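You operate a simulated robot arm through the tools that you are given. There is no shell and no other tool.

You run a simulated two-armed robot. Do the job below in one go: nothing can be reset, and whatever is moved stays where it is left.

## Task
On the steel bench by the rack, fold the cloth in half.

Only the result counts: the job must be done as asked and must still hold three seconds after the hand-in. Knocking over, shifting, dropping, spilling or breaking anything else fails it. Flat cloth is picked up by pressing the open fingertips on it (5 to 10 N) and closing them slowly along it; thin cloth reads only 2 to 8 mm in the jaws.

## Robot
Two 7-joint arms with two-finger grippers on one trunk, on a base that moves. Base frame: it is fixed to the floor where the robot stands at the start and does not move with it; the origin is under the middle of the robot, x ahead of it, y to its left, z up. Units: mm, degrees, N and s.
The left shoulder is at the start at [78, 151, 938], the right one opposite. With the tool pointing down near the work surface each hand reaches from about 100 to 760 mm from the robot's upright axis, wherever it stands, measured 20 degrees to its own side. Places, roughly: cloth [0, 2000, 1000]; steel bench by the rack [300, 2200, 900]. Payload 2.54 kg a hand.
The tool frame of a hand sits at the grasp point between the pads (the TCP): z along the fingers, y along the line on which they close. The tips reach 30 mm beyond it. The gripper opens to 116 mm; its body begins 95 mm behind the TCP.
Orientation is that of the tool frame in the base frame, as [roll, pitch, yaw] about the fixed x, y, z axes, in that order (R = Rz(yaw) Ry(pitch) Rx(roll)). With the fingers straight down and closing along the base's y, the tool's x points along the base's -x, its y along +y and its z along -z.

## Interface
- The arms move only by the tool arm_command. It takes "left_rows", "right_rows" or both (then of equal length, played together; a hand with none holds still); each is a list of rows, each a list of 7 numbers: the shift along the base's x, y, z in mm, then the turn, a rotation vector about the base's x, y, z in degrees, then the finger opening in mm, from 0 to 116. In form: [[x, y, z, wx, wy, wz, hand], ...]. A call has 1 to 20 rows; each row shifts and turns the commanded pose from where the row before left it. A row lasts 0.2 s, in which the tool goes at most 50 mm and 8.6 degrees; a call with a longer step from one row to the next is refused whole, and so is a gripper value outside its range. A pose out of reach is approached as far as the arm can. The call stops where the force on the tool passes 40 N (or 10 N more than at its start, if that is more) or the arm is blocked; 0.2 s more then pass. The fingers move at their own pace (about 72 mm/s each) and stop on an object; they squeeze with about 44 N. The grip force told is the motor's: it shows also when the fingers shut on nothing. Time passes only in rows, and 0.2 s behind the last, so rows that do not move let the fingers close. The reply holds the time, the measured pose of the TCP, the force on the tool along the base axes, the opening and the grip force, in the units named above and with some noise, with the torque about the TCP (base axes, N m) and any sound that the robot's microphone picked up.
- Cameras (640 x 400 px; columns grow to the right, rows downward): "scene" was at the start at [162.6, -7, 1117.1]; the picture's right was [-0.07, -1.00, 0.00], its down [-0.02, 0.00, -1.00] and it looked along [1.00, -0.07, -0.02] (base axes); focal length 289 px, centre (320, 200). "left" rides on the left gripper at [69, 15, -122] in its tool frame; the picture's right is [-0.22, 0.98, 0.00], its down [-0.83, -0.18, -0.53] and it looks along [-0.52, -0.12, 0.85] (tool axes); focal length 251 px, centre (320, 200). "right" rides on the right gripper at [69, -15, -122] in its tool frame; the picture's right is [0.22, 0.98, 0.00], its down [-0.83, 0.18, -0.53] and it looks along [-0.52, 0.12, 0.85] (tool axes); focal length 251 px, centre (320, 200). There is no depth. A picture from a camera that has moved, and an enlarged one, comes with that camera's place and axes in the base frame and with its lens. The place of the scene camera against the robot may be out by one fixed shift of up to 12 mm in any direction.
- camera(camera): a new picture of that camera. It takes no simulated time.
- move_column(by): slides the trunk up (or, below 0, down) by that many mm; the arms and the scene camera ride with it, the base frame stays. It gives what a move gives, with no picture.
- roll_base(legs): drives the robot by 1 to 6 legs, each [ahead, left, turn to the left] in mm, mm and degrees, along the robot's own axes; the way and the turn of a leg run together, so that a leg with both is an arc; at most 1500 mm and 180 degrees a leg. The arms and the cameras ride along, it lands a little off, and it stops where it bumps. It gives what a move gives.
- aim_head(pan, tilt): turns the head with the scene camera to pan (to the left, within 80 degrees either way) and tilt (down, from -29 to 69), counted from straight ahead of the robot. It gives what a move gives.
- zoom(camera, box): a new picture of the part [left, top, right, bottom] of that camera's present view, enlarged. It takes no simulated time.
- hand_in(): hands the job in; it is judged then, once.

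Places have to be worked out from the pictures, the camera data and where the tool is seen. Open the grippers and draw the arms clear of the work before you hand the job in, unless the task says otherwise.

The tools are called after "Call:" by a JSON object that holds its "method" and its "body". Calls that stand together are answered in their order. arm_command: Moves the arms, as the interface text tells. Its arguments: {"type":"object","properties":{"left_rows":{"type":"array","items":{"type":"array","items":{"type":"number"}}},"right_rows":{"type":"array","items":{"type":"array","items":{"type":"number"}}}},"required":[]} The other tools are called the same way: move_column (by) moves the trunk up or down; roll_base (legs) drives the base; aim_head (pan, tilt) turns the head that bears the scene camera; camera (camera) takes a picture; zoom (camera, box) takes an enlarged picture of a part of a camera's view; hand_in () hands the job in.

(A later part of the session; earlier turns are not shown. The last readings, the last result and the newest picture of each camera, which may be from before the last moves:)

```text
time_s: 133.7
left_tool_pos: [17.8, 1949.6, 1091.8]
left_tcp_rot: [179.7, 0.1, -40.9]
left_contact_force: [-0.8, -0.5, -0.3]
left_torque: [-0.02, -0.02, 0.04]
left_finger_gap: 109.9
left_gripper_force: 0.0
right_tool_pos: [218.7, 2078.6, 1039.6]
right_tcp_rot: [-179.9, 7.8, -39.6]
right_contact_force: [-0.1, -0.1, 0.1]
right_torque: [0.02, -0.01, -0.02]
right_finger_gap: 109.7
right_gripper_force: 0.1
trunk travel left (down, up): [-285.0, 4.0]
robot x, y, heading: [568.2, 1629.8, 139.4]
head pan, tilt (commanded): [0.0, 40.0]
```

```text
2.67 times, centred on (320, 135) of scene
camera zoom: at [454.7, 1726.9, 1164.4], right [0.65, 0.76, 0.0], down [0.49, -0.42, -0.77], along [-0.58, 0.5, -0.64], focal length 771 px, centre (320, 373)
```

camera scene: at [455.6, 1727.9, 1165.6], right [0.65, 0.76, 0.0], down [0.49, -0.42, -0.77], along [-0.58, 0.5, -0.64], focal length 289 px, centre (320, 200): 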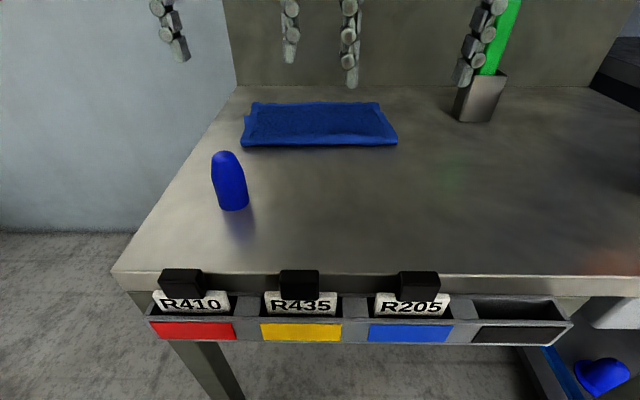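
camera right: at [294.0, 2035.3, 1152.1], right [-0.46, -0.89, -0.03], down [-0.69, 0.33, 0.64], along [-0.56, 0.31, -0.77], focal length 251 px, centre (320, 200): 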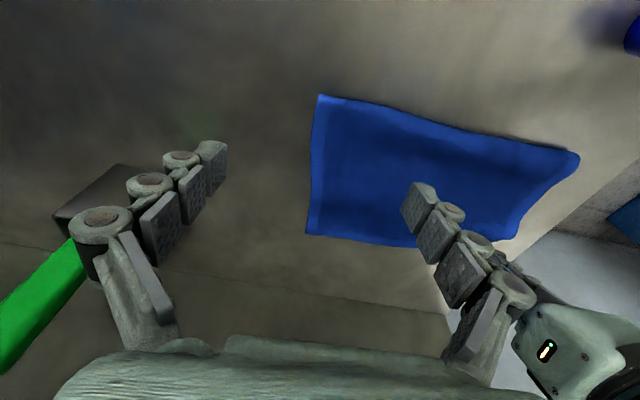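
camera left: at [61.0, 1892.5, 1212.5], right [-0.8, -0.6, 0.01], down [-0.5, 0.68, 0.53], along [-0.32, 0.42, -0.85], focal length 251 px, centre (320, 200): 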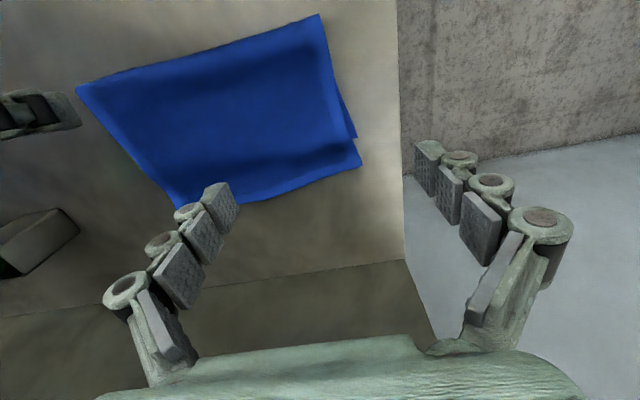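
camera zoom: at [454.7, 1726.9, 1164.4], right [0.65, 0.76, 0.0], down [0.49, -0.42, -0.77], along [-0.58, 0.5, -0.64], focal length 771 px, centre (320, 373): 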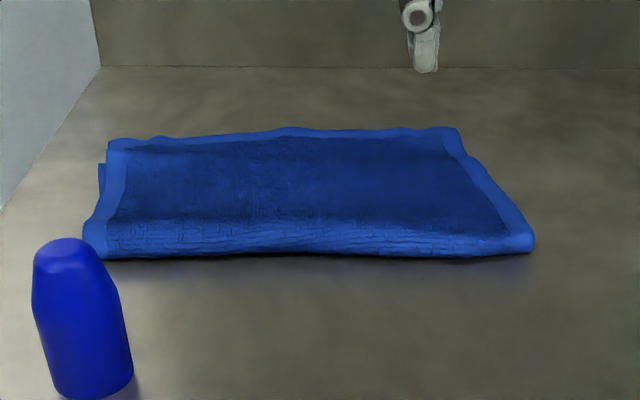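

The left overshoot is down from 58 to about 32 mm, with some slack in the upper layer near the fold that can be pressed flat later. Next the right corner: I shift the base 80 mm left so the right arm has room there.

Call:
{"method": "roll_base", "body": {"legs": [[0, 80, 0]]}}

Call:
{"method": "camera", "body": {"camera": "right"}}

Call:
{"method": "camera", "body": {"camera": "scene"}}

```text
time_s: 135.1
left_tool_pos: [-33.9, 1886.8, 1096.3]
left_tcp_rot: [-180.0, 0.5, -40.6]
left_contact_force: [0.6, -1.1, 0.4]
left_torque: [0.05, -0.01, 0.01]
left_finger_gap: 110.0
left_gripper_force: 0.1
right_tool_pos: [167.4, 2018.5, 1041.3]
right_tcp_rot: [-179.8, 7.7, -39.6]
right_contact_force: [0.2, 0.0, -0.1]
right_torque: [-0.01, -0.03, -0.02]
right_finger_gap: 110.0
right_gripper_force: 0.0
trunk travel left (down, up): [-285.0, 4.0]
robot x, y, heading: [516.5, 1570.3, 139.1]
head pan, tilt (commanded): [0.0, 40.0]
```

```text
taken
camera right: at [241.4, 1974.7, 1151.6], right [-0.46, -0.89, -0.03], down [-0.69, 0.34, 0.64], along [-0.56, 0.32, -0.77], focal length 251 px, centre (320, 200)
```

right: 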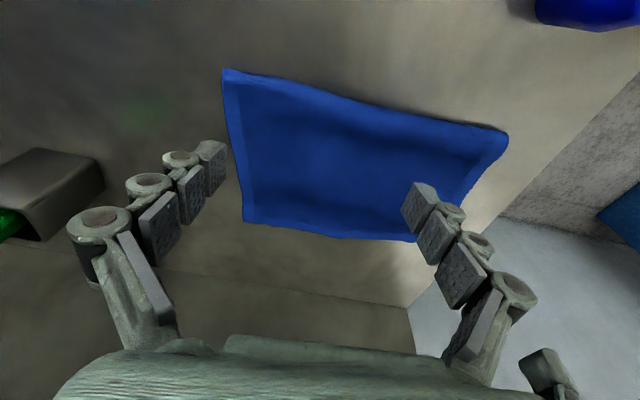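

```text
taken
camera scene: at [402.6, 1667.4, 1165.6], right [0.65, 0.76, 0.0], down [0.49, -0.42, -0.77], along [-0.58, 0.5, -0.64], focal length 289 px, centre (320, 200)
```

scene: 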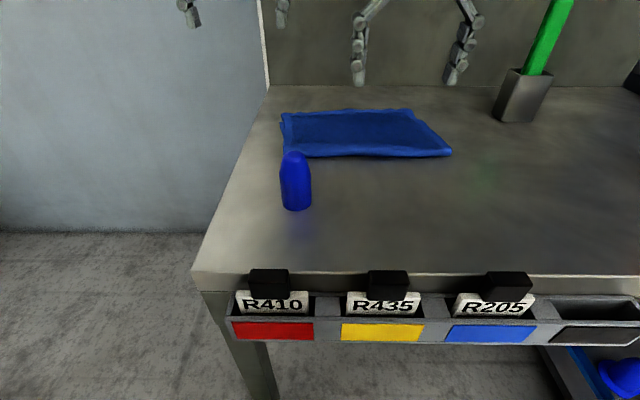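

With the base shifted, the upper right corner is at about (85,2171), 174 mm to my right. I bring the right hand over the pinch point (81,2144).

Call:
{"method": "arm_command", "body": {"right_rows": [[-15.7, 23.7, 0, 3.9, 4.75, 0, 80], [-15.7, 23.7, -9, 3.9, 4.75, 0, 50], [-15.7, 23.7, -12, 0, 0, 0, 30], [-15.7, 23.7, -12, 0, 0, 0, 30], [-15.7, 23.7, -12, 0, 0, 0, 30]]}}

Call:
{"method": "zoom", "body": {"camera": "right", "box": [220, 80, 460, 230]}}

Call:
{"method": "zoom", "body": {"camera": "scene", "box": [260, 60, 500, 210]}}

```text
time_s: 136.3
left_tool_pos: [-33.7, 1888.6, 1096.7]
left_tcp_rot: [179.9, 0.5, -40.6]
left_contact_force: [-0.2, -0.3, 0.5]
left_torque: [0.0, 0.0, 0.0]
left_finger_gap: 110.0
left_gripper_force: 0.1
right_tool_pos: [100.1, 2137.5, 996.0]
right_tcp_rot: [180.0, 20.1, -39.7]
right_contact_force: [0.0, 0.4, 0.2]
right_torque: [-0.01, -0.04, 0.04]
right_finger_gap: 30.1
right_gripper_force: 0.0
right hand out of reach, approached as far as the arm can: row 5
trunk travel left (down, up): [-285.0, 4.0]
robot x, y, heading: [515.1, 1565.5, 139.4]
head pan, tilt (commanded): [0.0, 40.0]
```

```text
2.67 times, centred on (340, 155) of right
camera zoom: at [192.0, 2080.2, 1085.4], right [-0.47, -0.88, -0.07], down [-0.57, 0.24, 0.79], along [-0.67, 0.41, -0.61], focal length 670 px, centre (267, 320)
```

zoom: 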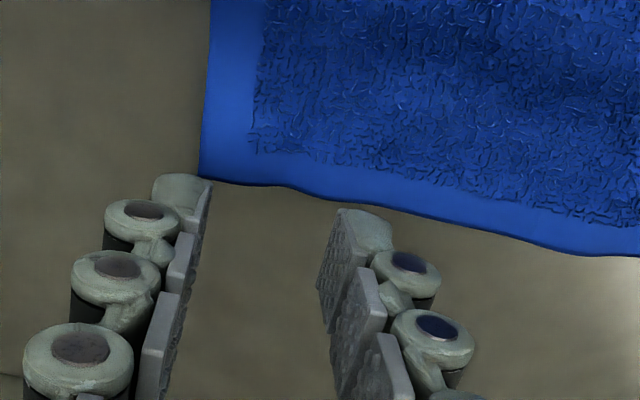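

```text
2.67 times, centred on (380, 135) of scene
camera zoom: at [403.0, 1667.6, 1165.6], right [0.65, 0.76, 0.0], down [0.49, -0.42, -0.77], along [-0.58, 0.5, -0.64], focal length 771 px, centre (160, 373)
```

zoom: 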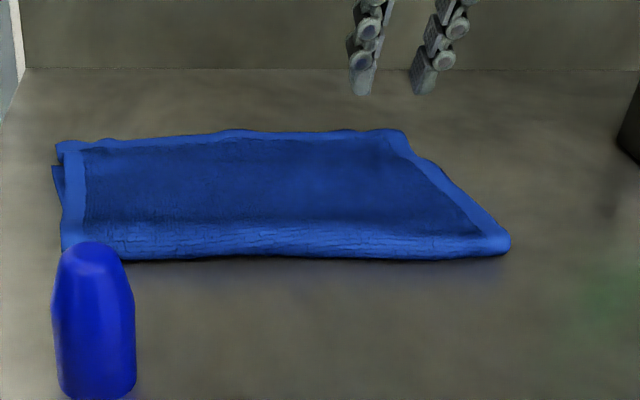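

The right hand got there within 11 mm, which should resolve lower down. I bring the left hand (closed) over the left corner to pin it, and lower the right while correcting its position.

Call:
{"method": "arm_command", "body": {"right_rows": [[0, 0, -8, 3.2, 3.85, 0, 30], [-4, 0, -6, 0, 0, 0, 30], [-4, 0, -4, 0, 0, 0, 30], [-3, 0, -4, 0, 0, 0, 30], [0, 0, 0, 0, 0, 0, 30], [0, 0, 0, 0, 0, 0, 30]], "left_rows": [[4.9, 10.6, -10, 4.36, 5.1, 0, 60], [4.9, 10.6, -15, 4.36, 5.1, 0, 20], [4.9, 10.6, -18, 4.36, 5.1, 0, 0], [4.9, 10.6, -18, 0, 0, 0, 0], [4.9, 10.6, -18, 0, 0, 0, 0], [4.9, 10.6, -18, 0, 0, 0, 0]]}}

Call:
{"method": "zoom", "body": {"camera": "right", "box": [220, 80, 460, 230]}}

Call:
{"method": "zoom", "body": {"camera": "left", "box": [200, 80, 440, 230]}}

Call:
{"method": "zoom", "body": {"camera": "scene", "box": [260, 60, 500, 210]}}

```text
time_s: 137.7
left_tool_pos: [-5.3, 1953.8, 999.2]
left_tcp_rot: [179.9, 20.6, -40.5]
left_contact_force: [-0.4, 0.2, -0.3]
left_torque: [0.0, -0.02, -0.02]
left_finger_gap: 0.0
left_gripper_force: 28.8
right_tool_pos: [88.8, 2136.7, 972.4]
right_tcp_rot: [-179.9, 25.1, -39.7]
right_contact_force: [-0.2, 1.8, 0.6]
right_torque: [-0.02, -0.01, 0.0]
right_finger_gap: 30.0
right_gripper_force: 0.1
trunk travel left (down, up): [-285.0, 4.0]
robot x, y, heading: [516.2, 1568.8, 139.3]
head pan, tilt (commanded): [0.0, 40.0]
```

```text
2.67 times, centred on (340, 155) of right
camera zoom: at [185.7, 2075.4, 1052.8], right [-0.47, -0.88, -0.09], down [-0.52, 0.19, 0.83], along [-0.71, 0.44, -0.55], focal length 670 px, centre (267, 320)
```

zoom: 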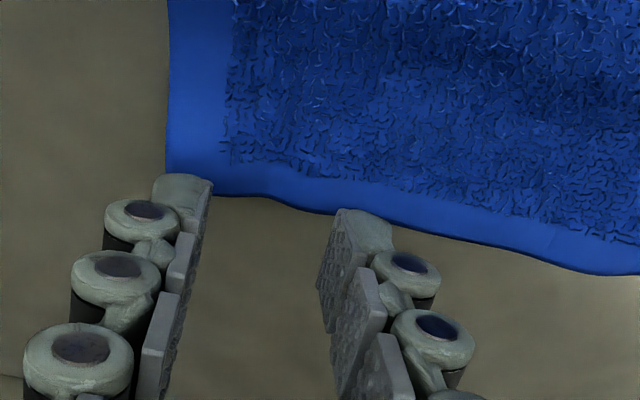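

```text
2.67 times, centred on (320, 155) of left
camera zoom: at [67.2, 1872.4, 1088.6], right [-0.79, -0.61, 0.08], down [-0.33, 0.52, 0.79], along [-0.52, 0.6, -0.61], focal length 670 px, centre (320, 320)
```

zoom: 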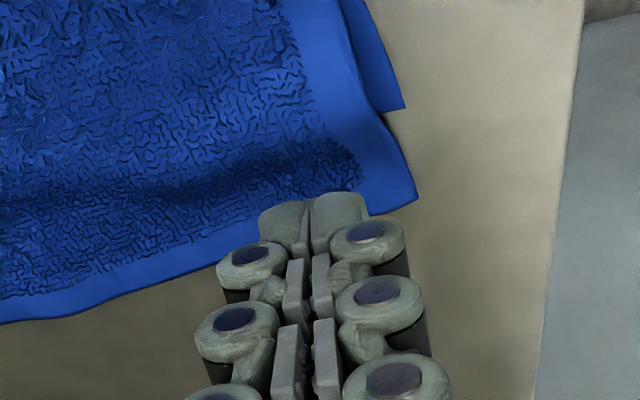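

```text
2.67 times, centred on (380, 135) of scene
camera zoom: at [402.8, 1667.8, 1165.6], right [0.65, 0.76, 0.0], down [0.49, -0.42, -0.77], along [-0.58, 0.5, -0.64], focal length 771 px, centre (160, 373)
```

zoom: 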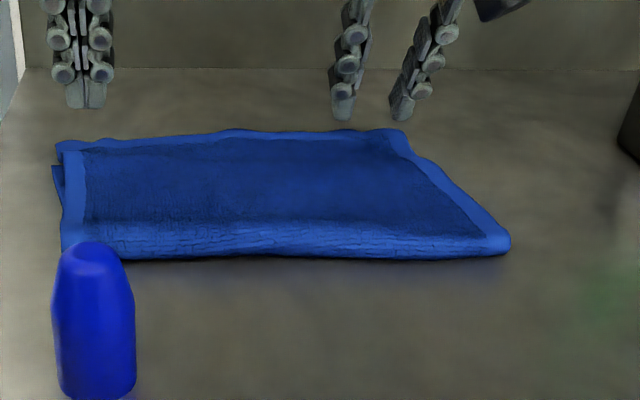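

Both are positioned. I lower the right to near contact, and the left down to pin the left corner.

Call:
{"method": "arm_command", "body": {"right_rows": [[0, 0, -6, 0, 0, 0, 30], [0, 0, -5, 0, 0, 0, 30], [0, 0, -3, 0, 0, 0, 30], [0, 0, -1.5, 0, 0, 0, 30], [0, 0, -1, 0, 0, 0, 30]], "left_rows": [[0, 0, -15, 0, 0, 0, 0], [0, 0, -12, 0, 0, 0, 0], [0, 0, -8, 0, 0, 0, 0], [0, 0, -4, 0, 0, 0, 0], [0, 0, -2, 0, 0, 0, 0]]}}

```text
time_s: 138.9
left_tool_pos: [-4.0, 1952.8, 958.6]
left_tcp_rot: [179.9, 20.7, -40.6]
left_contact_force: [-1.0, -0.2, 0.6]
left_torque: [0.01, -0.01, 0.02]
left_finger_gap: 0.0
left_gripper_force: 28.6
right_tool_pos: [88.8, 2137.2, 957.4]
right_tcp_rot: [-179.8, 25.2, -39.7]
right_contact_force: [0.1, 0.0, 0.3]
right_torque: [0.01, 0.0, 0.01]
right_finger_gap: 30.0
right_gripper_force: 0.1
trunk travel left (down, up): [-285.0, 4.0]
robot x, y, heading: [516.1, 1567.1, 138.9]
head pan, tilt (commanded): [0.0, 40.0]
```

Call:
{"method": "arm_command", "body": {"right_rows": [[0, 0, -1.5, 0, 0, 0, 30], [0, 0, -1.2, 0, 0, 0, 30], [0, 0, -1, 0, 0, 0, 30]], "left_rows": [[0, 0, -1.5, 0, 0, 0, 0], [0, 0, -1, 0, 0, 0, 0], [0, 0, -0.5, 0, 0, 0, 0]]}}

```text
time_s: 139.7
left_tool_pos: [-4.4, 1952.1, 957.3]
left_tcp_rot: [179.9, 20.7, -40.5]
left_contact_force: [-0.1, 0.6, -0.1]
left_torque: [-0.04, 0.02, -0.02]
left_finger_gap: 0.3
left_gripper_force: 28.3
right_tool_pos: [88.9, 2137.0, 955.0]
right_tcp_rot: [-179.9, 25.4, -39.6]
right_contact_force: [0.9, 0.7, 8.0]
right_torque: [0.04, 0.01, 0.0]
right_finger_gap: 30.2
right_gripper_force: 0.2
trunk travel left (down, up): [-285.0, 4.0]
robot x, y, heading: [514.0, 1571.2, 139.2]
head pan, tilt (commanded): [0.0, 40.0]
```

The right presses 8 N. I close it slowly, and let the left go down a little more to pin.

Call:
{"method": "arm_command", "body": {"right_rows": [[0, 0, 0, 0, 0, 0, 28], [0, 0, 0, 0, 0, 0, 26], [0, 0, 0, 0, 0, 0, 24], [0, 0, 0, 0, 0, 0, 22], [0, 0, 0, 0, 0, 0, 20], [0, 0, 0, 0, 0, 0, 18], [0, 0, 0, 0, 0, 0, 16], [0, 0, 0, 0, 0, 0, 14], [0, 0, 0, 0, 0, 0, 12], [0, 0, 0, 0, 0, 0, 10]], "left_rows": [[0, 0, -1, 0, 0, 0, 0], [0, 0, -1, 0, 0, 0, 0], [0, 0, -0.5, 0, 0, 0, 0], [0, 0, 0, 0, 0, 0, 0], [0, 0, 0, 0, 0, 0, 0], [0, 0, 0, 0, 0, 0, 0], [0, 0, 0, 0, 0, 0, 0], [0, 0, 0, 0, 0, 0, 0], [0, 0, 0, 0, 0, 0, 0], [0, 0, 0, 0, 0, 0, 0]]}}

Call:
{"method": "zoom", "body": {"camera": "right", "box": [220, 80, 460, 230]}}

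```text
time_s: 141.9
left_tool_pos: [-4.3, 1951.6, 954.3]
left_tcp_rot: [179.8, 20.8, -40.6]
left_contact_force: [-0.7, 1.1, 5.0]
left_torque: [0.04, 0.01, 0.02]
left_finger_gap: 0.1
left_gripper_force: 28.5
right_tool_pos: [89.2, 2137.3, 954.1]
right_tcp_rot: [-179.8, 25.1, -39.6]
right_contact_force: [0.5, 0.0, 6.6]
right_torque: [-0.02, 0.0, -0.01]
right_finger_gap: 9.6
right_gripper_force: 0.2
trunk travel left (down, up): [-285.0, 4.0]
robot x, y, heading: [515.7, 1566.3, 139.2]
head pan, tilt (commanded): [0.0, 40.0]
```

```text
2.67 times, centred on (340, 155) of right
camera zoom: at [186.4, 2074.7, 1033.3], right [-0.47, -0.88, -0.09], down [-0.52, 0.19, 0.83], along [-0.71, 0.44, -0.54], focal length 670 px, centre (267, 320)
```

zoom: 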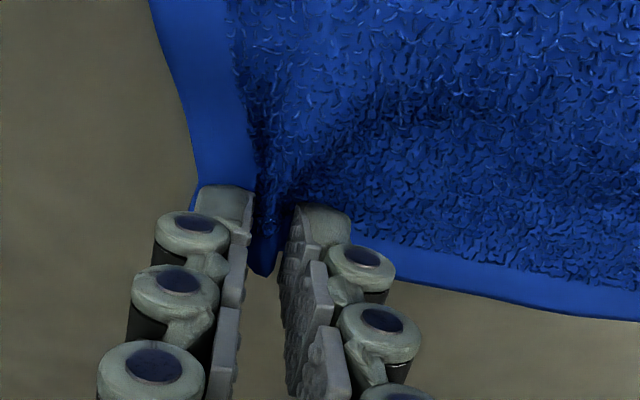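

The ridge is between the right fingers and the left pins with 5 N. I finish closing the right.

Call:
{"method": "arm_command", "body": {"right_rows": [[0, 0, 0, 0, 0, 0, 8], [0, 0, 0, 0, 0, 0, 6], [0, 0, 0, 0, 0, 0, 4], [0, 0, 0, 0, 0, 0, 2], [0, 0, 0, 0, 0, 0, 0], [0, 0, 0, 0, 0, 0, 0], [0, 0, 0, 0, 0, 0, 0]], "left_rows": [[0, 0, -0.3, 0, 0, 0, 0], [0, 0, 0, 0, 0, 0, 0], [0, 0, 0, 0, 0, 0, 0], [0, 0, 0, 0, 0, 0, 0], [0, 0, 0, 0, 0, 0, 0], [0, 0, 0, 0, 0, 0, 0], [0, 0, 0, 0, 0, 0, 0]]}}

Call:
{"method": "zoom", "body": {"camera": "right", "box": [220, 80, 460, 230]}}

```text
time_s: 143.5
left_tool_pos: [-3.9, 1951.2, 954.5]
left_tcp_rot: [180.0, 20.6, -40.6]
left_contact_force: [-0.1, -0.4, 7.9]
left_torque: [0.01, 0.0, 0.02]
left_finger_gap: 0.0
left_gripper_force: 28.7
right_tool_pos: [87.8, 2137.6, 953.5]
right_tcp_rot: [-179.9, 25.1, -39.7]
right_contact_force: [1.0, -0.6, 1.9]
right_torque: [0.03, 0.05, 0.01]
right_finger_gap: 3.0
right_gripper_force: 32.5
trunk travel left (down, up): [-285.0, 4.0]
robot x, y, heading: [513.6, 1569.8, 139.0]
head pan, tilt (commanded): [0.0, 40.0]
```

```text
2.67 times, centred on (340, 155) of right
camera zoom: at [186.3, 2074.8, 1033.2], right [-0.47, -0.88, -0.09], down [-0.52, 0.19, 0.83], along [-0.71, 0.44, -0.54], focal length 670 px, centre (267, 320)
```

zoom: 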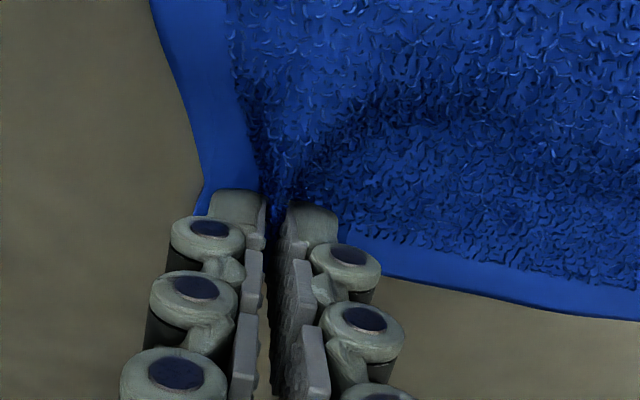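

Right holds the corner (3.0 mm) and the left pins with 8 N. I carry the right corner back about 66 mm in a low arc.

Call:
{"method": "arm_command", "body": {"right_rows": [[3.3, -2.2, 18, 0, 0, 0, 0], [8.4, -5.5, 16, 0, 0, 0, 0], [10.9, -7.2, 10, 0, 0, 0, 0], [11.7, -7.7, 0, 0, 0, 0, 0], [10, -6.6, -12, 0, 0, 0, 0], [7.5, -5, -15, 0, 0, 0, 0], [3.3, -2.2, -13, 0, 0, 0, 0]]}}

Call:
{"method": "zoom", "body": {"camera": "scene", "box": [260, 60, 500, 210]}}

Call:
{"method": "camera", "body": {"camera": "right"}}

```text
time_s: 145.1
left_tool_pos: [-3.6, 1952.5, 954.0]
left_tcp_rot: [179.9, 20.7, -40.6]
left_contact_force: [-0.5, 0.4, 7.6]
left_torque: [0.03, -0.02, -0.03]
left_finger_gap: 0.0
left_gripper_force: 28.7
right_tool_pos: [144.2, 2100.4, 958.4]
right_tcp_rot: [179.9, 25.3, -39.7]
right_contact_force: [-0.8, 0.9, 6.5]
right_torque: [-0.04, 0.05, 0.02]
right_finger_gap: 3.1
right_gripper_force: 32.7
trunk travel left (down, up): [-285.0, 4.0]
robot x, y, heading: [512.4, 1566.0, 139.5]
head pan, tilt (commanded): [0.0, 40.0]
```

```text
2.67 times, centred on (380, 135) of scene
camera zoom: at [403.7, 1666.7, 1165.9], right [0.65, 0.76, 0.0], down [0.49, -0.42, -0.77], along [-0.58, 0.5, -0.64], focal length 771 px, centre (160, 373)
```

zoom: 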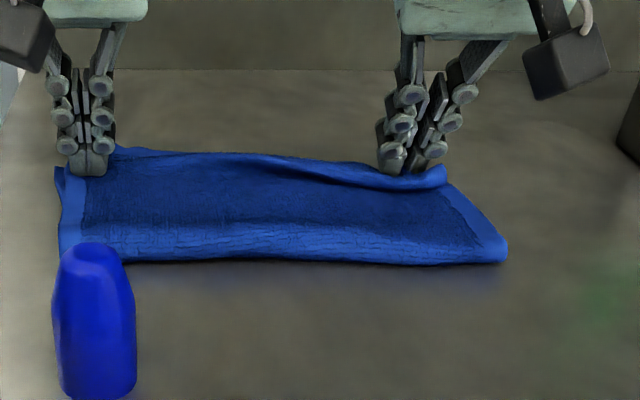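

```text
taken
camera right: at [241.4, 2038.3, 1038.1], right [-0.47, -0.88, -0.09], down [-0.51, 0.19, 0.84], along [-0.71, 0.44, -0.54], focal length 251 px, centre (320, 200)
```

right: 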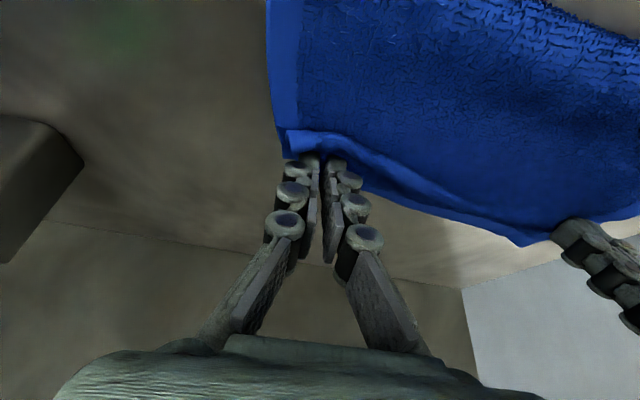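

The right corner lies back near the lower edge. I press it down slightly, release it gently, and raise both hands to look.

Call:
{"method": "arm_command", "body": {"right_rows": [[0, 0, -0.5, 0, 0, 0, 4], [0, 0, 0, 0, 0, 0, 10], [0, 0, 0, 0, 0, 0, 18], [0, 0, 0, 0, 0, 0, 24], [0, 0, 4, 0, 0, 0, 24], [0, 0, 12, 0, 0, 0, 24], [4, -3, 20, -3.2, -3.9, 0, 50], [8, -7, 25, -3.2, -3.9, 0, 80], [8, -7, 25, -3.2, -3.9, 0, 110], [8, -7, 15, 0, 0, 0, 110]], "left_rows": [[0, 0, 0, 0, 0, 0, 0], [0, 0, 0, 0, 0, 0, 0], [0, 0, 0, 0, 0, 0, 0], [0, 0, 0, 0, 0, 0, 0], [0, 0, 0, 0, 0, 0, 0], [0, 0, 2, 0, 0, 0, 0], [0, 0, 15, 0, 0, 0, 0], [4, -3, 30, -4.4, -5.1, 0, 40], [8, -7, 40, -4.4, -5.1, 0, 80], [8, -7, 40, -4.4, -5.1, 0, 110]]}}

Call:
{"method": "camera", "body": {"camera": "left"}}

Call:
{"method": "camera", "body": {"camera": "right"}}

Call:
{"method": "zoom", "body": {"camera": "scene", "box": [260, 60, 500, 210]}}

```text
time_s: 147.3
left_tool_pos: [17.5, 1935.4, 1080.5]
left_tcp_rot: [179.9, 0.4, -40.7]
left_contact_force: [0.0, -1.0, -0.3]
left_torque: [-0.01, 0.01, -0.01]
left_finger_gap: 95.8
left_gripper_force: 0.1
right_tool_pos: [173.6, 2076.7, 1056.7]
right_tcp_rot: [-179.8, 10.0, -39.6]
right_contact_force: [-0.9, -0.3, -0.5]
right_torque: [-0.01, 0.03, -0.03]
right_finger_gap: 110.1
right_gripper_force: 0.6
trunk travel left (down, up): [-285.0, 4.0]
robot x, y, heading: [515.6, 1568.7, 139.5]
head pan, tilt (commanded): [0.0, 40.0]
```

```text
taken
camera left: at [59.0, 1879.1, 1200.5], right [-0.8, -0.6, 0.0], down [-0.5, 0.67, 0.54], along [-0.33, 0.43, -0.84], focal length 251 px, centre (320, 200)
```

left: 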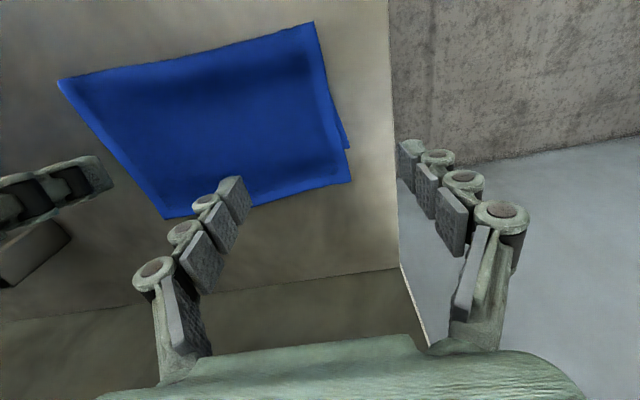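

```text
taken
camera right: at [251.8, 2029.9, 1164.7], right [-0.46, -0.89, -0.04], down [-0.67, 0.32, 0.67], along [-0.58, 0.33, -0.74], focal length 251 px, centre (320, 200)
```

right: 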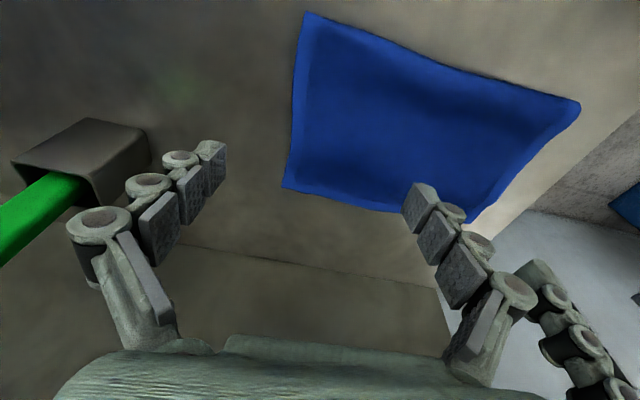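

```text
2.67 times, centred on (380, 135) of scene
camera zoom: at [403.8, 1667.1, 1165.7], right [0.65, 0.76, 0.0], down [0.49, -0.42, -0.77], along [-0.58, 0.5, -0.64], focal length 771 px, centre (160, 373)
```

zoom: 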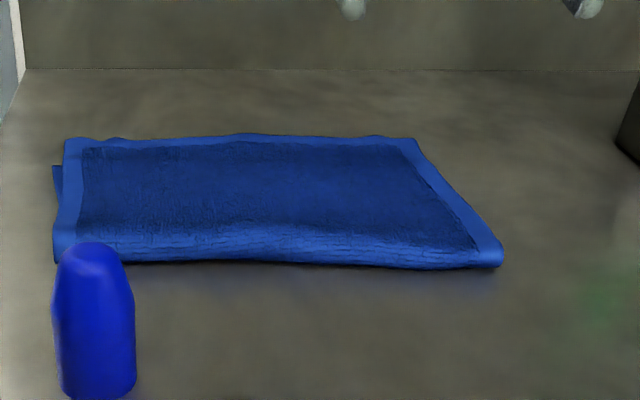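

On release the springy fold pushed the edge back out (left overshoot ≈40 mm, right similar). The remedy is to lift the whole upper layer high with both hands at once, unroll the fold a bit toward me, and lay it down again with the edges aligned. I bring both hands over the upper corners again.

Call:
{"method": "arm_command", "body": {"right_rows": [[-11.6, 9.65, 0, 4.78, 5.78, 0, 90], [-11.6, 9.65, -5, 4.78, 5.78, 0, 60], [-11.6, 9.65, -10, 0, 0, 0, 40], [-11.6, 9.65, -14, 0, 0, 0, 30], [-11.6, 9.65, -14, 0, 0, 0, 30], [-11.6, 9.65, -14, 0, 0, 0, 30]], "left_rows": [[-8.2, 7.7, -8, 4.36, 5.1, 0, 90], [-8.2, 7.7, -12, 4.36, 5.1, 0, 60], [-8.2, 7.7, -15, 4.36, 5.1, 0, 40], [-8.2, 7.7, -15, 0, 0, 0, 30], [-8.2, 7.7, -15, 0, 0, 0, 30], [-8.2, 7.7, -15, 0, 0, 0, 30]]}}

Call:
{"method": "zoom", "body": {"camera": "left", "box": [200, 80, 440, 230]}}

Call:
{"method": "zoom", "body": {"camera": "right", "box": [220, 80, 460, 230]}}

```text
time_s: 148.7
left_tool_pos: [-34.7, 1983.3, 999.2]
left_tcp_rot: [179.8, 20.5, -40.5]
left_contact_force: [-0.4, -0.2, -0.4]
left_torque: [-0.01, -0.01, 0.01]
left_finger_gap: 30.1
left_gripper_force: 0.1
right_tool_pos: [101.9, 2135.4, 1000.7]
right_tcp_rot: [-179.8, 24.9, -39.7]
right_contact_force: [-0.1, 0.5, -0.7]
right_torque: [-0.01, -0.02, 0.02]
right_finger_gap: 30.4
right_gripper_force: 0.1
trunk travel left (down, up): [-285.0, 4.0]
robot x, y, heading: [515.0, 1567.9, 139.1]
head pan, tilt (commanded): [0.0, 40.0]
```

```text
2.67 times, centred on (320, 155) of left
camera zoom: at [36.9, 1901.3, 1087.9], right [-0.79, -0.61, 0.08], down [-0.33, 0.52, 0.79], along [-0.52, 0.6, -0.61], focal length 670 px, centre (320, 320)
```

zoom: 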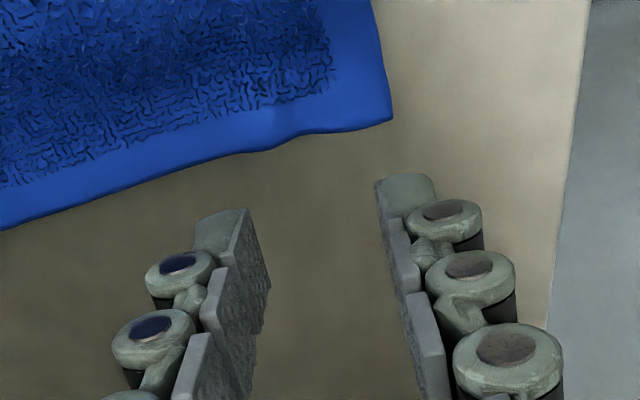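

```text
2.67 times, centred on (340, 155) of right
camera zoom: at [198.4, 2073.4, 1080.5], right [-0.47, -0.88, -0.09], down [-0.52, 0.19, 0.83], along [-0.71, 0.44, -0.55], focal length 670 px, centre (267, 320)
```

zoom: 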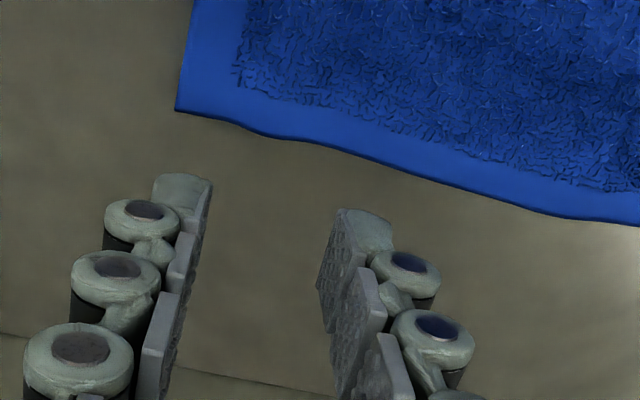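

Right is 11 mm inside the edge, left only 5 mm; I pull the left back 5 mm and lower both near contact.

Call:
{"method": "arm_command", "body": {"right_rows": [[0, 0, -15, 0, 0, 0, 30], [0, 0, -13, 0, 0, 0, 30], [0, 0, -8, 0, 0, 0, 30], [0, 0, -5, 0, 0, 0, 30], [0, 0, -2, 0, 0, 0, 30]], "left_rows": [[3.8, -3.3, -15, 0, 0, 0, 30], [0, 0, -13, 0, 0, 0, 30], [0, 0, -7, 0, 0, 0, 30], [0, 0, -4, 0, 0, 0, 30], [0, 0, -2, 0, 0, 0, 30]]}}

```text
time_s: 149.9
left_tool_pos: [-30.7, 1978.8, 958.6]
left_tcp_rot: [179.8, 20.4, -40.5]
left_contact_force: [-0.3, 0.3, 0.2]
left_torque: [0.0, 0.01, 0.02]
left_finger_gap: 30.1
left_gripper_force: 0.0
right_tool_pos: [102.7, 2135.2, 957.1]
right_tcp_rot: [-179.9, 24.9, -39.7]
right_contact_force: [-0.7, -0.9, 0.5]
right_torque: [-0.01, -0.01, 0.0]
right_finger_gap: 30.1
right_gripper_force: 0.1
trunk travel left (down, up): [-285.0, 4.0]
robot x, y, heading: [515.9, 1571.6, 139.0]
head pan, tilt (commanded): [0.0, 40.0]
```

Call:
{"method": "arm_command", "body": {"right_rows": [[0, 0, -1.3, 0, 0, 0, 30], [0, 0, -1, 0, 0, 0, 30], [0, 0, -0.7, 0, 0, 0, 30]], "left_rows": [[0, 0, -2, 0, 0, 0, 30], [0, 0, -1.5, 0, 0, 0, 30], [0, 0, -1, 0, 0, 0, 30]]}}

```text
time_s: 150.7
left_tool_pos: [-29.7, 1979.4, 954.4]
left_tcp_rot: [179.9, 20.5, -40.6]
left_contact_force: [0.0, -0.6, 2.0]
left_torque: [0.03, -0.01, 0.02]
left_finger_gap: 29.8
left_gripper_force: 0.1
right_tool_pos: [102.2, 2134.5, 955.1]
right_tcp_rot: [-179.9, 25.1, -39.7]
right_contact_force: [-1.1, 0.5, 2.5]
right_torque: [0.02, 0.0, -0.02]
right_finger_gap: 29.7
right_gripper_force: 0.0
trunk travel left (down, up): [-285.0, 4.0]
robot x, y, heading: [515.4, 1566.9, 139.1]
head pan, tilt (commanded): [0.0, 40.0]
```

Both touch at about 2 N. I press about 1 mm more and close both slowly.

Call:
{"method": "arm_command", "body": {"right_rows": [[0, 0, -0.9, 0, 0, 0, 30], [0, 0, 0, 0, 0, 0, 28], [0, 0, 0, 0, 0, 0, 26], [0, 0, 0, 0, 0, 0, 24], [0, 0, 0, 0, 0, 0, 22], [0, 0, 0, 0, 0, 0, 20], [0, 0, 0, 0, 0, 0, 18], [0, 0, 0, 0, 0, 0, 16], [0, 0, 0, 0, 0, 0, 14], [0, 0, 0, 0, 0, 0, 12]], "left_rows": [[0, 0, -0.9, 0, 0, 0, 30], [0, 0, 0, 0, 0, 0, 28], [0, 0, 0, 0, 0, 0, 26], [0, 0, 0, 0, 0, 0, 24], [0, 0, 0, 0, 0, 0, 22], [0, 0, 0, 0, 0, 0, 20], [0, 0, 0, 0, 0, 0, 18], [0, 0, 0, 0, 0, 0, 16], [0, 0, 0, 0, 0, 0, 14], [0, 0, 0, 0, 0, 0, 12]]}}

Call:
{"method": "zoom", "body": {"camera": "left", "box": [200, 80, 440, 230]}}

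Call:
{"method": "zoom", "body": {"camera": "right", "box": [220, 80, 460, 230]}}

```text
time_s: 152.9
left_tool_pos: [-30.8, 1978.1, 954.4]
left_tcp_rot: [179.8, 20.6, -40.7]
left_contact_force: [1.0, 1.9, 2.4]
left_torque: [0.03, -0.02, 0.0]
left_finger_gap: 12.3
left_gripper_force: 0.5
right_tool_pos: [102.4, 2134.7, 953.4]
right_tcp_rot: [-179.9, 25.0, -39.6]
right_contact_force: [-1.4, -1.3, 4.4]
right_torque: [-0.05, 0.0, 0.01]
right_finger_gap: 11.9
right_gripper_force: 0.1
trunk travel left (down, up): [-285.0, 4.0]
robot x, y, heading: [510.5, 1568.7, 139.2]
head pan, tilt (commanded): [0.0, 40.0]
```

```text
2.67 times, centred on (320, 155) of left
camera zoom: at [41.6, 1897.3, 1043.1], right [-0.79, -0.61, 0.08], down [-0.33, 0.52, 0.79], along [-0.52, 0.6, -0.61], focal length 670 px, centre (320, 320)
```

zoom: 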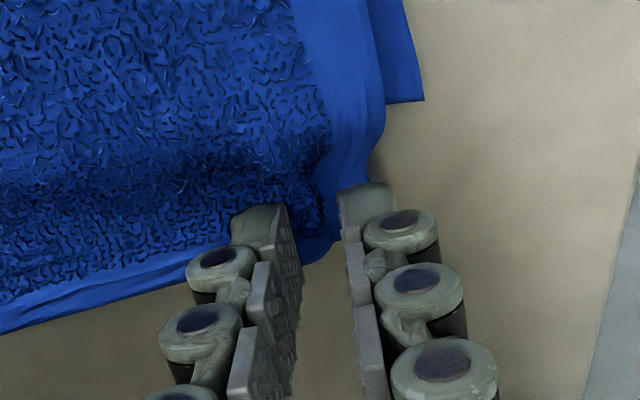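

```text
2.67 times, centred on (340, 155) of right
camera zoom: at [199.4, 2072.3, 1033.9], right [-0.47, -0.88, -0.09], down [-0.52, 0.19, 0.83], along [-0.71, 0.44, -0.55], focal length 670 px, centre (267, 320)
```

zoom: 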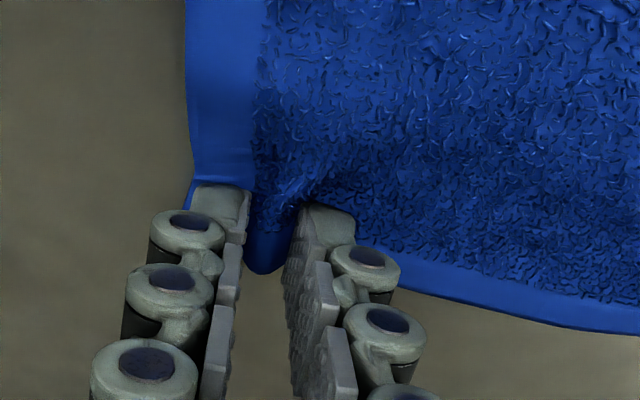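

Both ridges form properly. I finish closing both hands and hold.

Call:
{"method": "arm_command", "body": {"right_rows": [[0, 0, 0, 0, 0, 0, 10], [0, 0, 0, 0, 0, 0, 8], [0, 0, 0, 0, 0, 0, 6], [0, 0, 0, 0, 0, 0, 4], [0, 0, 0, 0, 0, 0, 2], [0, 0, 0, 0, 0, 0, 0], [0, 0, 0, 0, 0, 0, 0], [0, 0, 0, 0, 0, 0, 0]], "left_rows": [[0, 0, -0.3, 0, 0, 0, 10], [0, 0, 0, 0, 0, 0, 8], [0, 0, 0, 0, 0, 0, 6], [0, 0, 0, 0, 0, 0, 4], [0, 0, 0, 0, 0, 0, 2], [0, 0, 0, 0, 0, 0, 0], [0, 0, 0, 0, 0, 0, 0], [0, 0, 0, 0, 0, 0, 0]]}}

Call:
{"method": "zoom", "body": {"camera": "left", "box": [200, 80, 440, 230]}}

Call:
{"method": "zoom", "body": {"camera": "right", "box": [220, 80, 460, 230]}}

```text
time_s: 154.7
left_tool_pos: [-28.8, 1977.7, 953.5]
left_tcp_rot: [179.9, 20.6, -40.7]
left_contact_force: [5.6, 6.4, 2.4]
left_torque: [0.17, -0.18, -0.07]
left_finger_gap: 2.9
left_gripper_force: 32.1
right_tool_pos: [102.7, 2134.5, 952.9]
right_tcp_rot: [-179.9, 24.9, -39.6]
right_contact_force: [-4.5, -5.9, 1.0]
right_torque: [-0.2, 0.17, 0.03]
right_finger_gap: 3.3
right_gripper_force: 32.5
trunk travel left (down, up): [-285.0, 4.0]
robot x, y, heading: [514.7, 1569.3, 139.0]
head pan, tilt (commanded): [0.0, 40.0]
```

```text
2.67 times, centred on (320, 155) of left
camera zoom: at [41.9, 1897.4, 1042.9], right [-0.79, -0.61, 0.08], down [-0.33, 0.52, 0.79], along [-0.52, 0.6, -0.61], focal length 670 px, centre (320, 320)
```

zoom: 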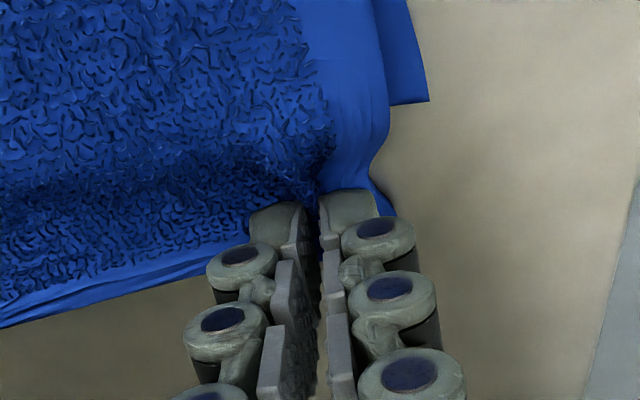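

```text
2.67 times, centred on (340, 155) of right
camera zoom: at [199.2, 2072.2, 1033.8], right [-0.47, -0.88, -0.09], down [-0.52, 0.19, 0.83], along [-0.71, 0.44, -0.55], focal length 670 px, centre (267, 320)
```

zoom: 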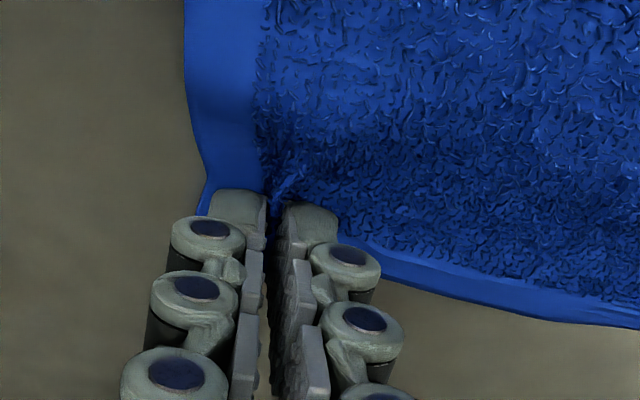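

Both corners are held (2.9 and 3.3 mm). I lift them together in an arc back toward me, raising the whole upper layer; first half now.

Call:
{"method": "arm_command", "body": {"right_rows": [[1.0, -3.5, 18, 0, 0, 0, 0], [6.3, -8.0, 18, 0, 0, 0, 0], [13.6, -11.8, 18, 0, 0, 0, 0], [18.2, -15.7, 18, 0, 0, 0, 0], [21.2, -18.3, 15, 0, 0, 0, 0]], "left_rows": [[3.6, -0.5, 18, 0, 0, 0, 0], [8.9, -5.0, 18, 0, 0, 0, 0], [13.6, -11.8, 18, 0, 0, 0, 0], [18.2, -15.7, 18, 0, 0, 0, 0], [21.2, -18.3, 15, 0, 0, 0, 0]]}}

Call:
{"method": "camera", "body": {"camera": "scene"}}

```text
time_s: 155.9
left_tool_pos: [35.2, 1925.7, 1040.7]
left_tcp_rot: [179.7, 20.6, -40.6]
left_contact_force: [1.4, 1.5, 0.8]
left_torque: [0.08, -0.07, 0.03]
left_finger_gap: 2.7
left_gripper_force: 32.5
right_tool_pos: [163.9, 2077.6, 1039.7]
right_tcp_rot: [-179.7, 24.9, -39.7]
right_contact_force: [-1.6, -2.0, 0.2]
right_torque: [-0.05, 0.08, 0.02]
right_finger_gap: 2.9
right_gripper_force: 32.2
trunk travel left (down, up): [-285.0, 4.0]
robot x, y, heading: [513.8, 1569.0, 139.0]
head pan, tilt (commanded): [0.0, 40.0]
```

```text
taken
camera scene: at [403.6, 1666.8, 1165.8], right [0.65, 0.76, 0.0], down [0.49, -0.42, -0.77], along [-0.58, 0.5, -0.64], focal length 289 px, centre (320, 200)
```

scene: 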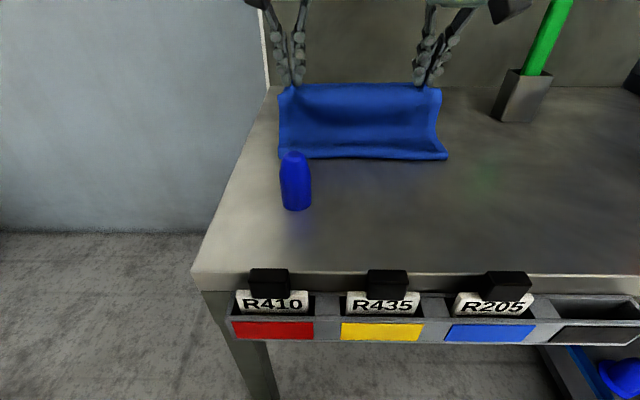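

The upper layer is raised cleanly with both corners. I continue back past the fold line to unroll it a little.

Call:
{"method": "arm_command", "body": {"right_rows": [[22.7, -19.6, 12, 0, 0, 0, 0], [22.7, -19.6, 6, 0, 0, 0, 0], [18.9, -16.3, 0, 0, 0, 0, 0], [13.6, -11.8, -4, 0, 0, 0, 0]], "left_rows": [[22.7, -19.6, 12, 0, 0, 0, 0], [22.7, -19.6, 6, 0, 0, 0, 0], [18.9, -16.3, 0, 0, 0, 0, 0], [13.6, -11.8, -4, 0, 0, 0, 0]]}}

Call:
{"method": "camera", "body": {"camera": "scene"}}

Call:
{"method": "camera", "body": {"camera": "left"}}

```text
time_s: 156.9
left_tool_pos: [114.2, 1858.8, 1054.5]
left_tcp_rot: [-180.0, 20.4, -40.6]
left_contact_force: [1.9, 2.2, -0.3]
left_torque: [0.04, -0.01, -0.02]
left_finger_gap: 2.4
left_gripper_force: 31.6
right_tool_pos: [239.1, 2010.0, 1053.5]
right_tcp_rot: [-179.9, 24.9, -39.4]
right_contact_force: [-2.2, -2.2, 0.1]
right_torque: [-0.02, 0.03, 0.02]
right_finger_gap: 3.1
right_gripper_force: 32.5
trunk travel left (down, up): [-285.0, 4.0]
robot x, y, heading: [513.4, 1568.1, 139.2]
head pan, tilt (commanded): [0.0, 40.0]
```

```text
taken
camera scene: at [403.1, 1667.3, 1165.7], right [0.65, 0.76, 0.0], down [0.49, -0.42, -0.77], along [-0.58, 0.5, -0.64], focal length 289 px, centre (320, 200)
```

scene: 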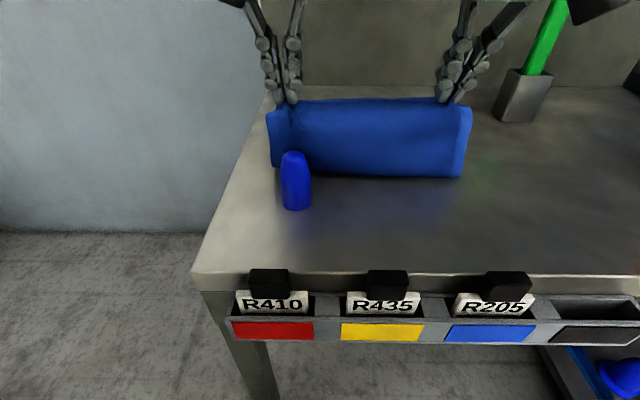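

```text
taken
camera left: at [185.4, 1778.8, 1143.4], right [-0.79, -0.61, 0.08], down [-0.33, 0.52, 0.79], along [-0.52, 0.6, -0.61], focal length 251 px, centre (320, 200)
```

left: 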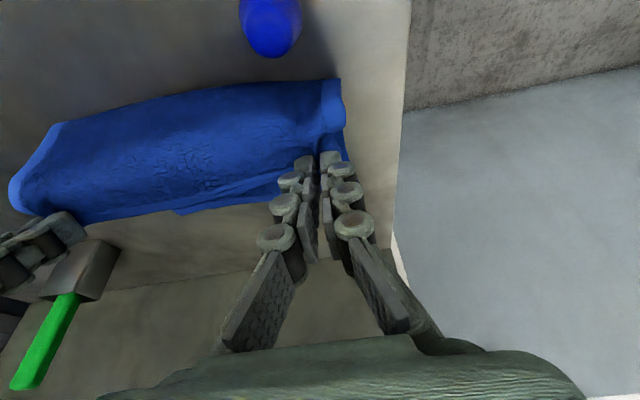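

The layer is rolled back with the cloth's front staying about 20 mm clear of the cone. I now lay it forward again toward the aligned end position; first six steps.

Call:
{"method": "arm_command", "body": {"right_rows": [[-7.8, 6.6, 0, 0, 0, 0, 0], [-13.7, 11.5, 0, 0, 0, 0, 0], [-15.6, 13.2, -5, 0, 0, 0, 0], [-16.6, 14, -10, 0, 0, 0, 0], [-15.6, 13.2, -16, 0, 0, 0, 0], [-12.7, 10.7, -20, 0, 0, 0, 0]], "left_rows": [[-8.6, 7.2, 0, 0, 0, 0, 0], [-15, 12.6, 0, 0, 0, 0, 0], [-17.2, 14.4, -5, 0, 0, 0, 0], [-18.3, 15.3, -10, 0, 0, 0, 0], [-17.2, 14.4, -16, 0, 0, 0, 0], [-14, 11.7, -20, 0, 0, 0, 0]]}}

Call:
{"method": "camera", "body": {"camera": "scene"}}

Call:
{"method": "camera", "body": {"camera": "left"}}

Call:
{"method": "camera", "body": {"camera": "right"}}

```text
time_s: 158.3
left_tool_pos: [22.3, 1935.5, 1002.6]
left_tcp_rot: [179.8, 20.5, -40.6]
left_contact_force: [1.7, 2.9, 0.2]
left_torque: [0.05, -0.02, -0.03]
left_finger_gap: 2.7
left_gripper_force: 31.4
right_tool_pos: [156.8, 2079.1, 1002.4]
right_tcp_rot: [-179.8, 24.9, -39.7]
right_contact_force: [-2.8, -2.9, -1.1]
right_torque: [-0.1, 0.06, 0.02]
right_finger_gap: 3.0
right_gripper_force: 32.1
trunk travel left (down, up): [-285.0, 4.0]
robot x, y, heading: [516.3, 1571.2, 139.1]
head pan, tilt (commanded): [0.0, 40.0]
```

```text
taken
camera scene: at [402.4, 1668.1, 1165.5], right [0.65, 0.76, 0.0], down [0.49, -0.42, -0.77], along [-0.58, 0.5, -0.64], focal length 289 px, centre (320, 200)
```

scene: 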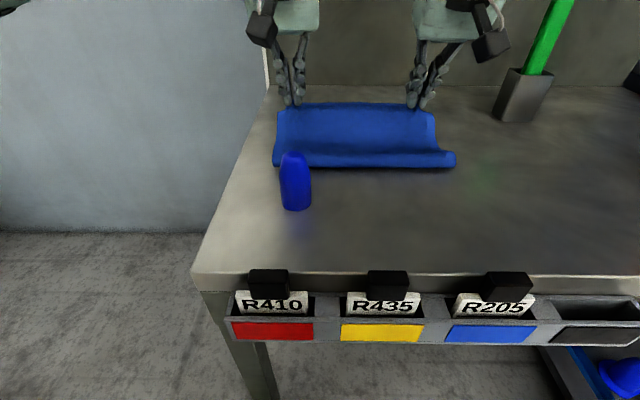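

```text
taken
camera left: at [93.7, 1854.9, 1092.8], right [-0.79, -0.61, 0.08], down [-0.33, 0.52, 0.79], along [-0.52, 0.6, -0.61], focal length 251 px, centre (320, 200)
```

left: 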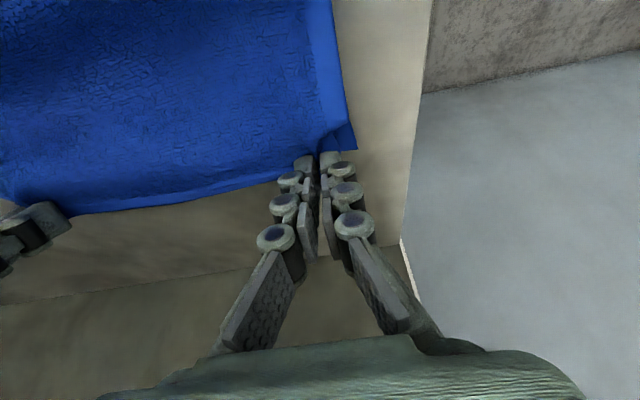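

```text
taken
camera right: at [255.2, 2018.0, 1082.5], right [-0.47, -0.88, -0.09], down [-0.52, 0.19, 0.83], along [-0.71, 0.44, -0.55], focal length 251 px, centre (320, 200)
```

right: 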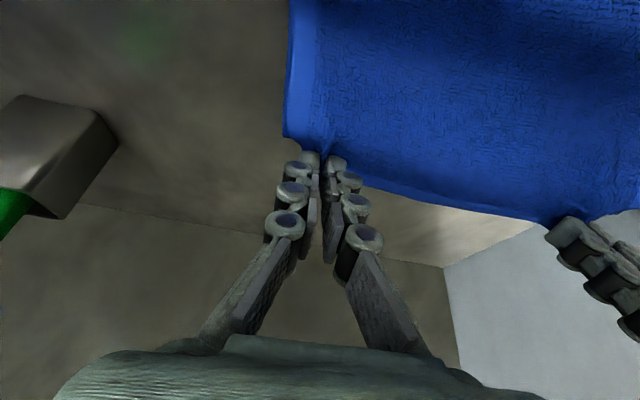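

The fold front has advanced about 28 mm toward me and the lower back corner hasn't moved, as wanted. I lower the edge onto the lower layer.

Call:
{"method": "arm_command", "body": {"right_rows": [[-6, 5.1, -14, 0, 0, 0, 0], [-5, 4.3, -14, 0, 0, 0, 0], [-3, 2.6, -11, 0, 0, 0, 0], [-1.2, 1.1, -4, 0, 0, 0, 0]], "left_rows": [[-6, 5.1, -14, 0, 0, 0, 0], [-5, 4.3, -14, 0, 0, 0, 0], [-3, 2.6, -11, 0, 0, 0, 0], [-1.5, 1.2, -4, 0, 0, 0, 0]]}}

Call:
{"method": "zoom", "body": {"camera": "scene", "box": [260, 60, 500, 210]}}

Call:
{"method": "zoom", "body": {"camera": "left", "box": [200, 80, 440, 230]}}

Call:
{"method": "zoom", "body": {"camera": "right", "box": [220, 80, 460, 230]}}

```text
time_s: 159.3
left_tool_pos: [7.3, 1948.1, 961.0]
left_tcp_rot: [180.0, 20.6, -40.6]
left_contact_force: [1.9, 2.4, 0.3]
left_torque: [0.03, -0.05, -0.01]
left_finger_gap: 2.8
left_gripper_force: 31.8
right_tool_pos: [143.3, 2092.6, 959.7]
right_tcp_rot: [-179.9, 25.0, -39.6]
right_contact_force: [-2.4, -2.3, -0.2]
right_torque: [-0.08, 0.06, -0.02]
right_finger_gap: 3.1
right_gripper_force: 31.5
trunk travel left (down, up): [-285.0, 4.0]
robot x, y, heading: [510.7, 1563.7, 139.1]
head pan, tilt (commanded): [0.0, 40.0]
```

```text
2.67 times, centred on (380, 135) of scene
camera zoom: at [402.9, 1667.5, 1165.6], right [0.65, 0.76, 0.0], down [0.49, -0.42, -0.77], along [-0.58, 0.5, -0.64], focal length 771 px, centre (160, 373)
```

zoom: 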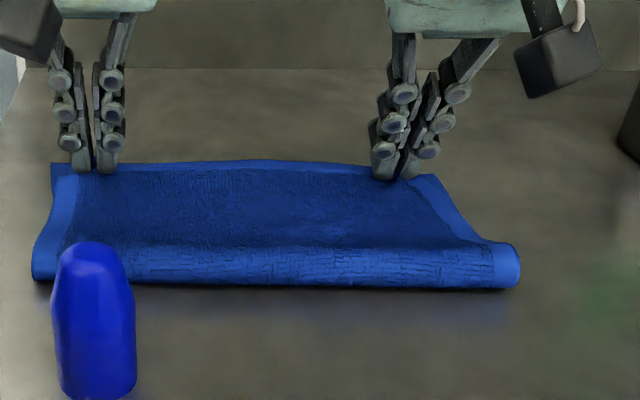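

```text
2.67 times, centred on (320, 155) of left
camera zoom: at [78.9, 1867.5, 1050.2], right [-0.79, -0.61, 0.08], down [-0.33, 0.52, 0.79], along [-0.52, 0.6, -0.61], focal length 670 px, centre (320, 320)
```

zoom: 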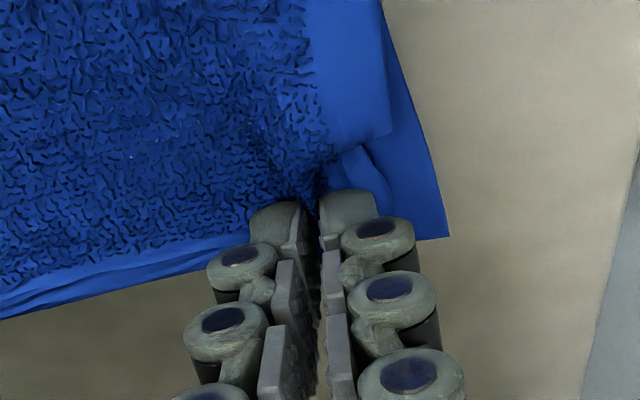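

```text
2.67 times, centred on (340, 155) of right
camera zoom: at [240.5, 2030.6, 1040.1], right [-0.47, -0.88, -0.09], down [-0.52, 0.19, 0.83], along [-0.71, 0.44, -0.55], focal length 670 px, centre (267, 320)
```

zoom: 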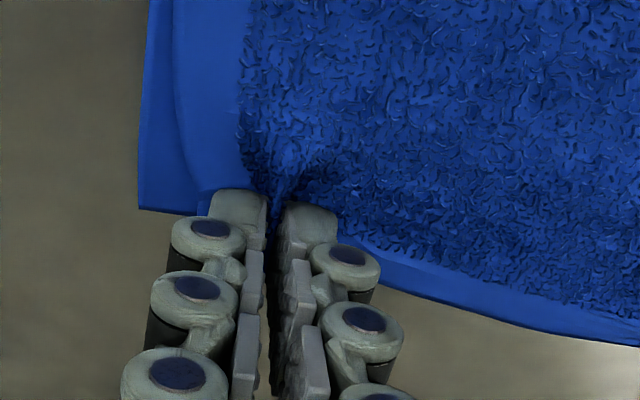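

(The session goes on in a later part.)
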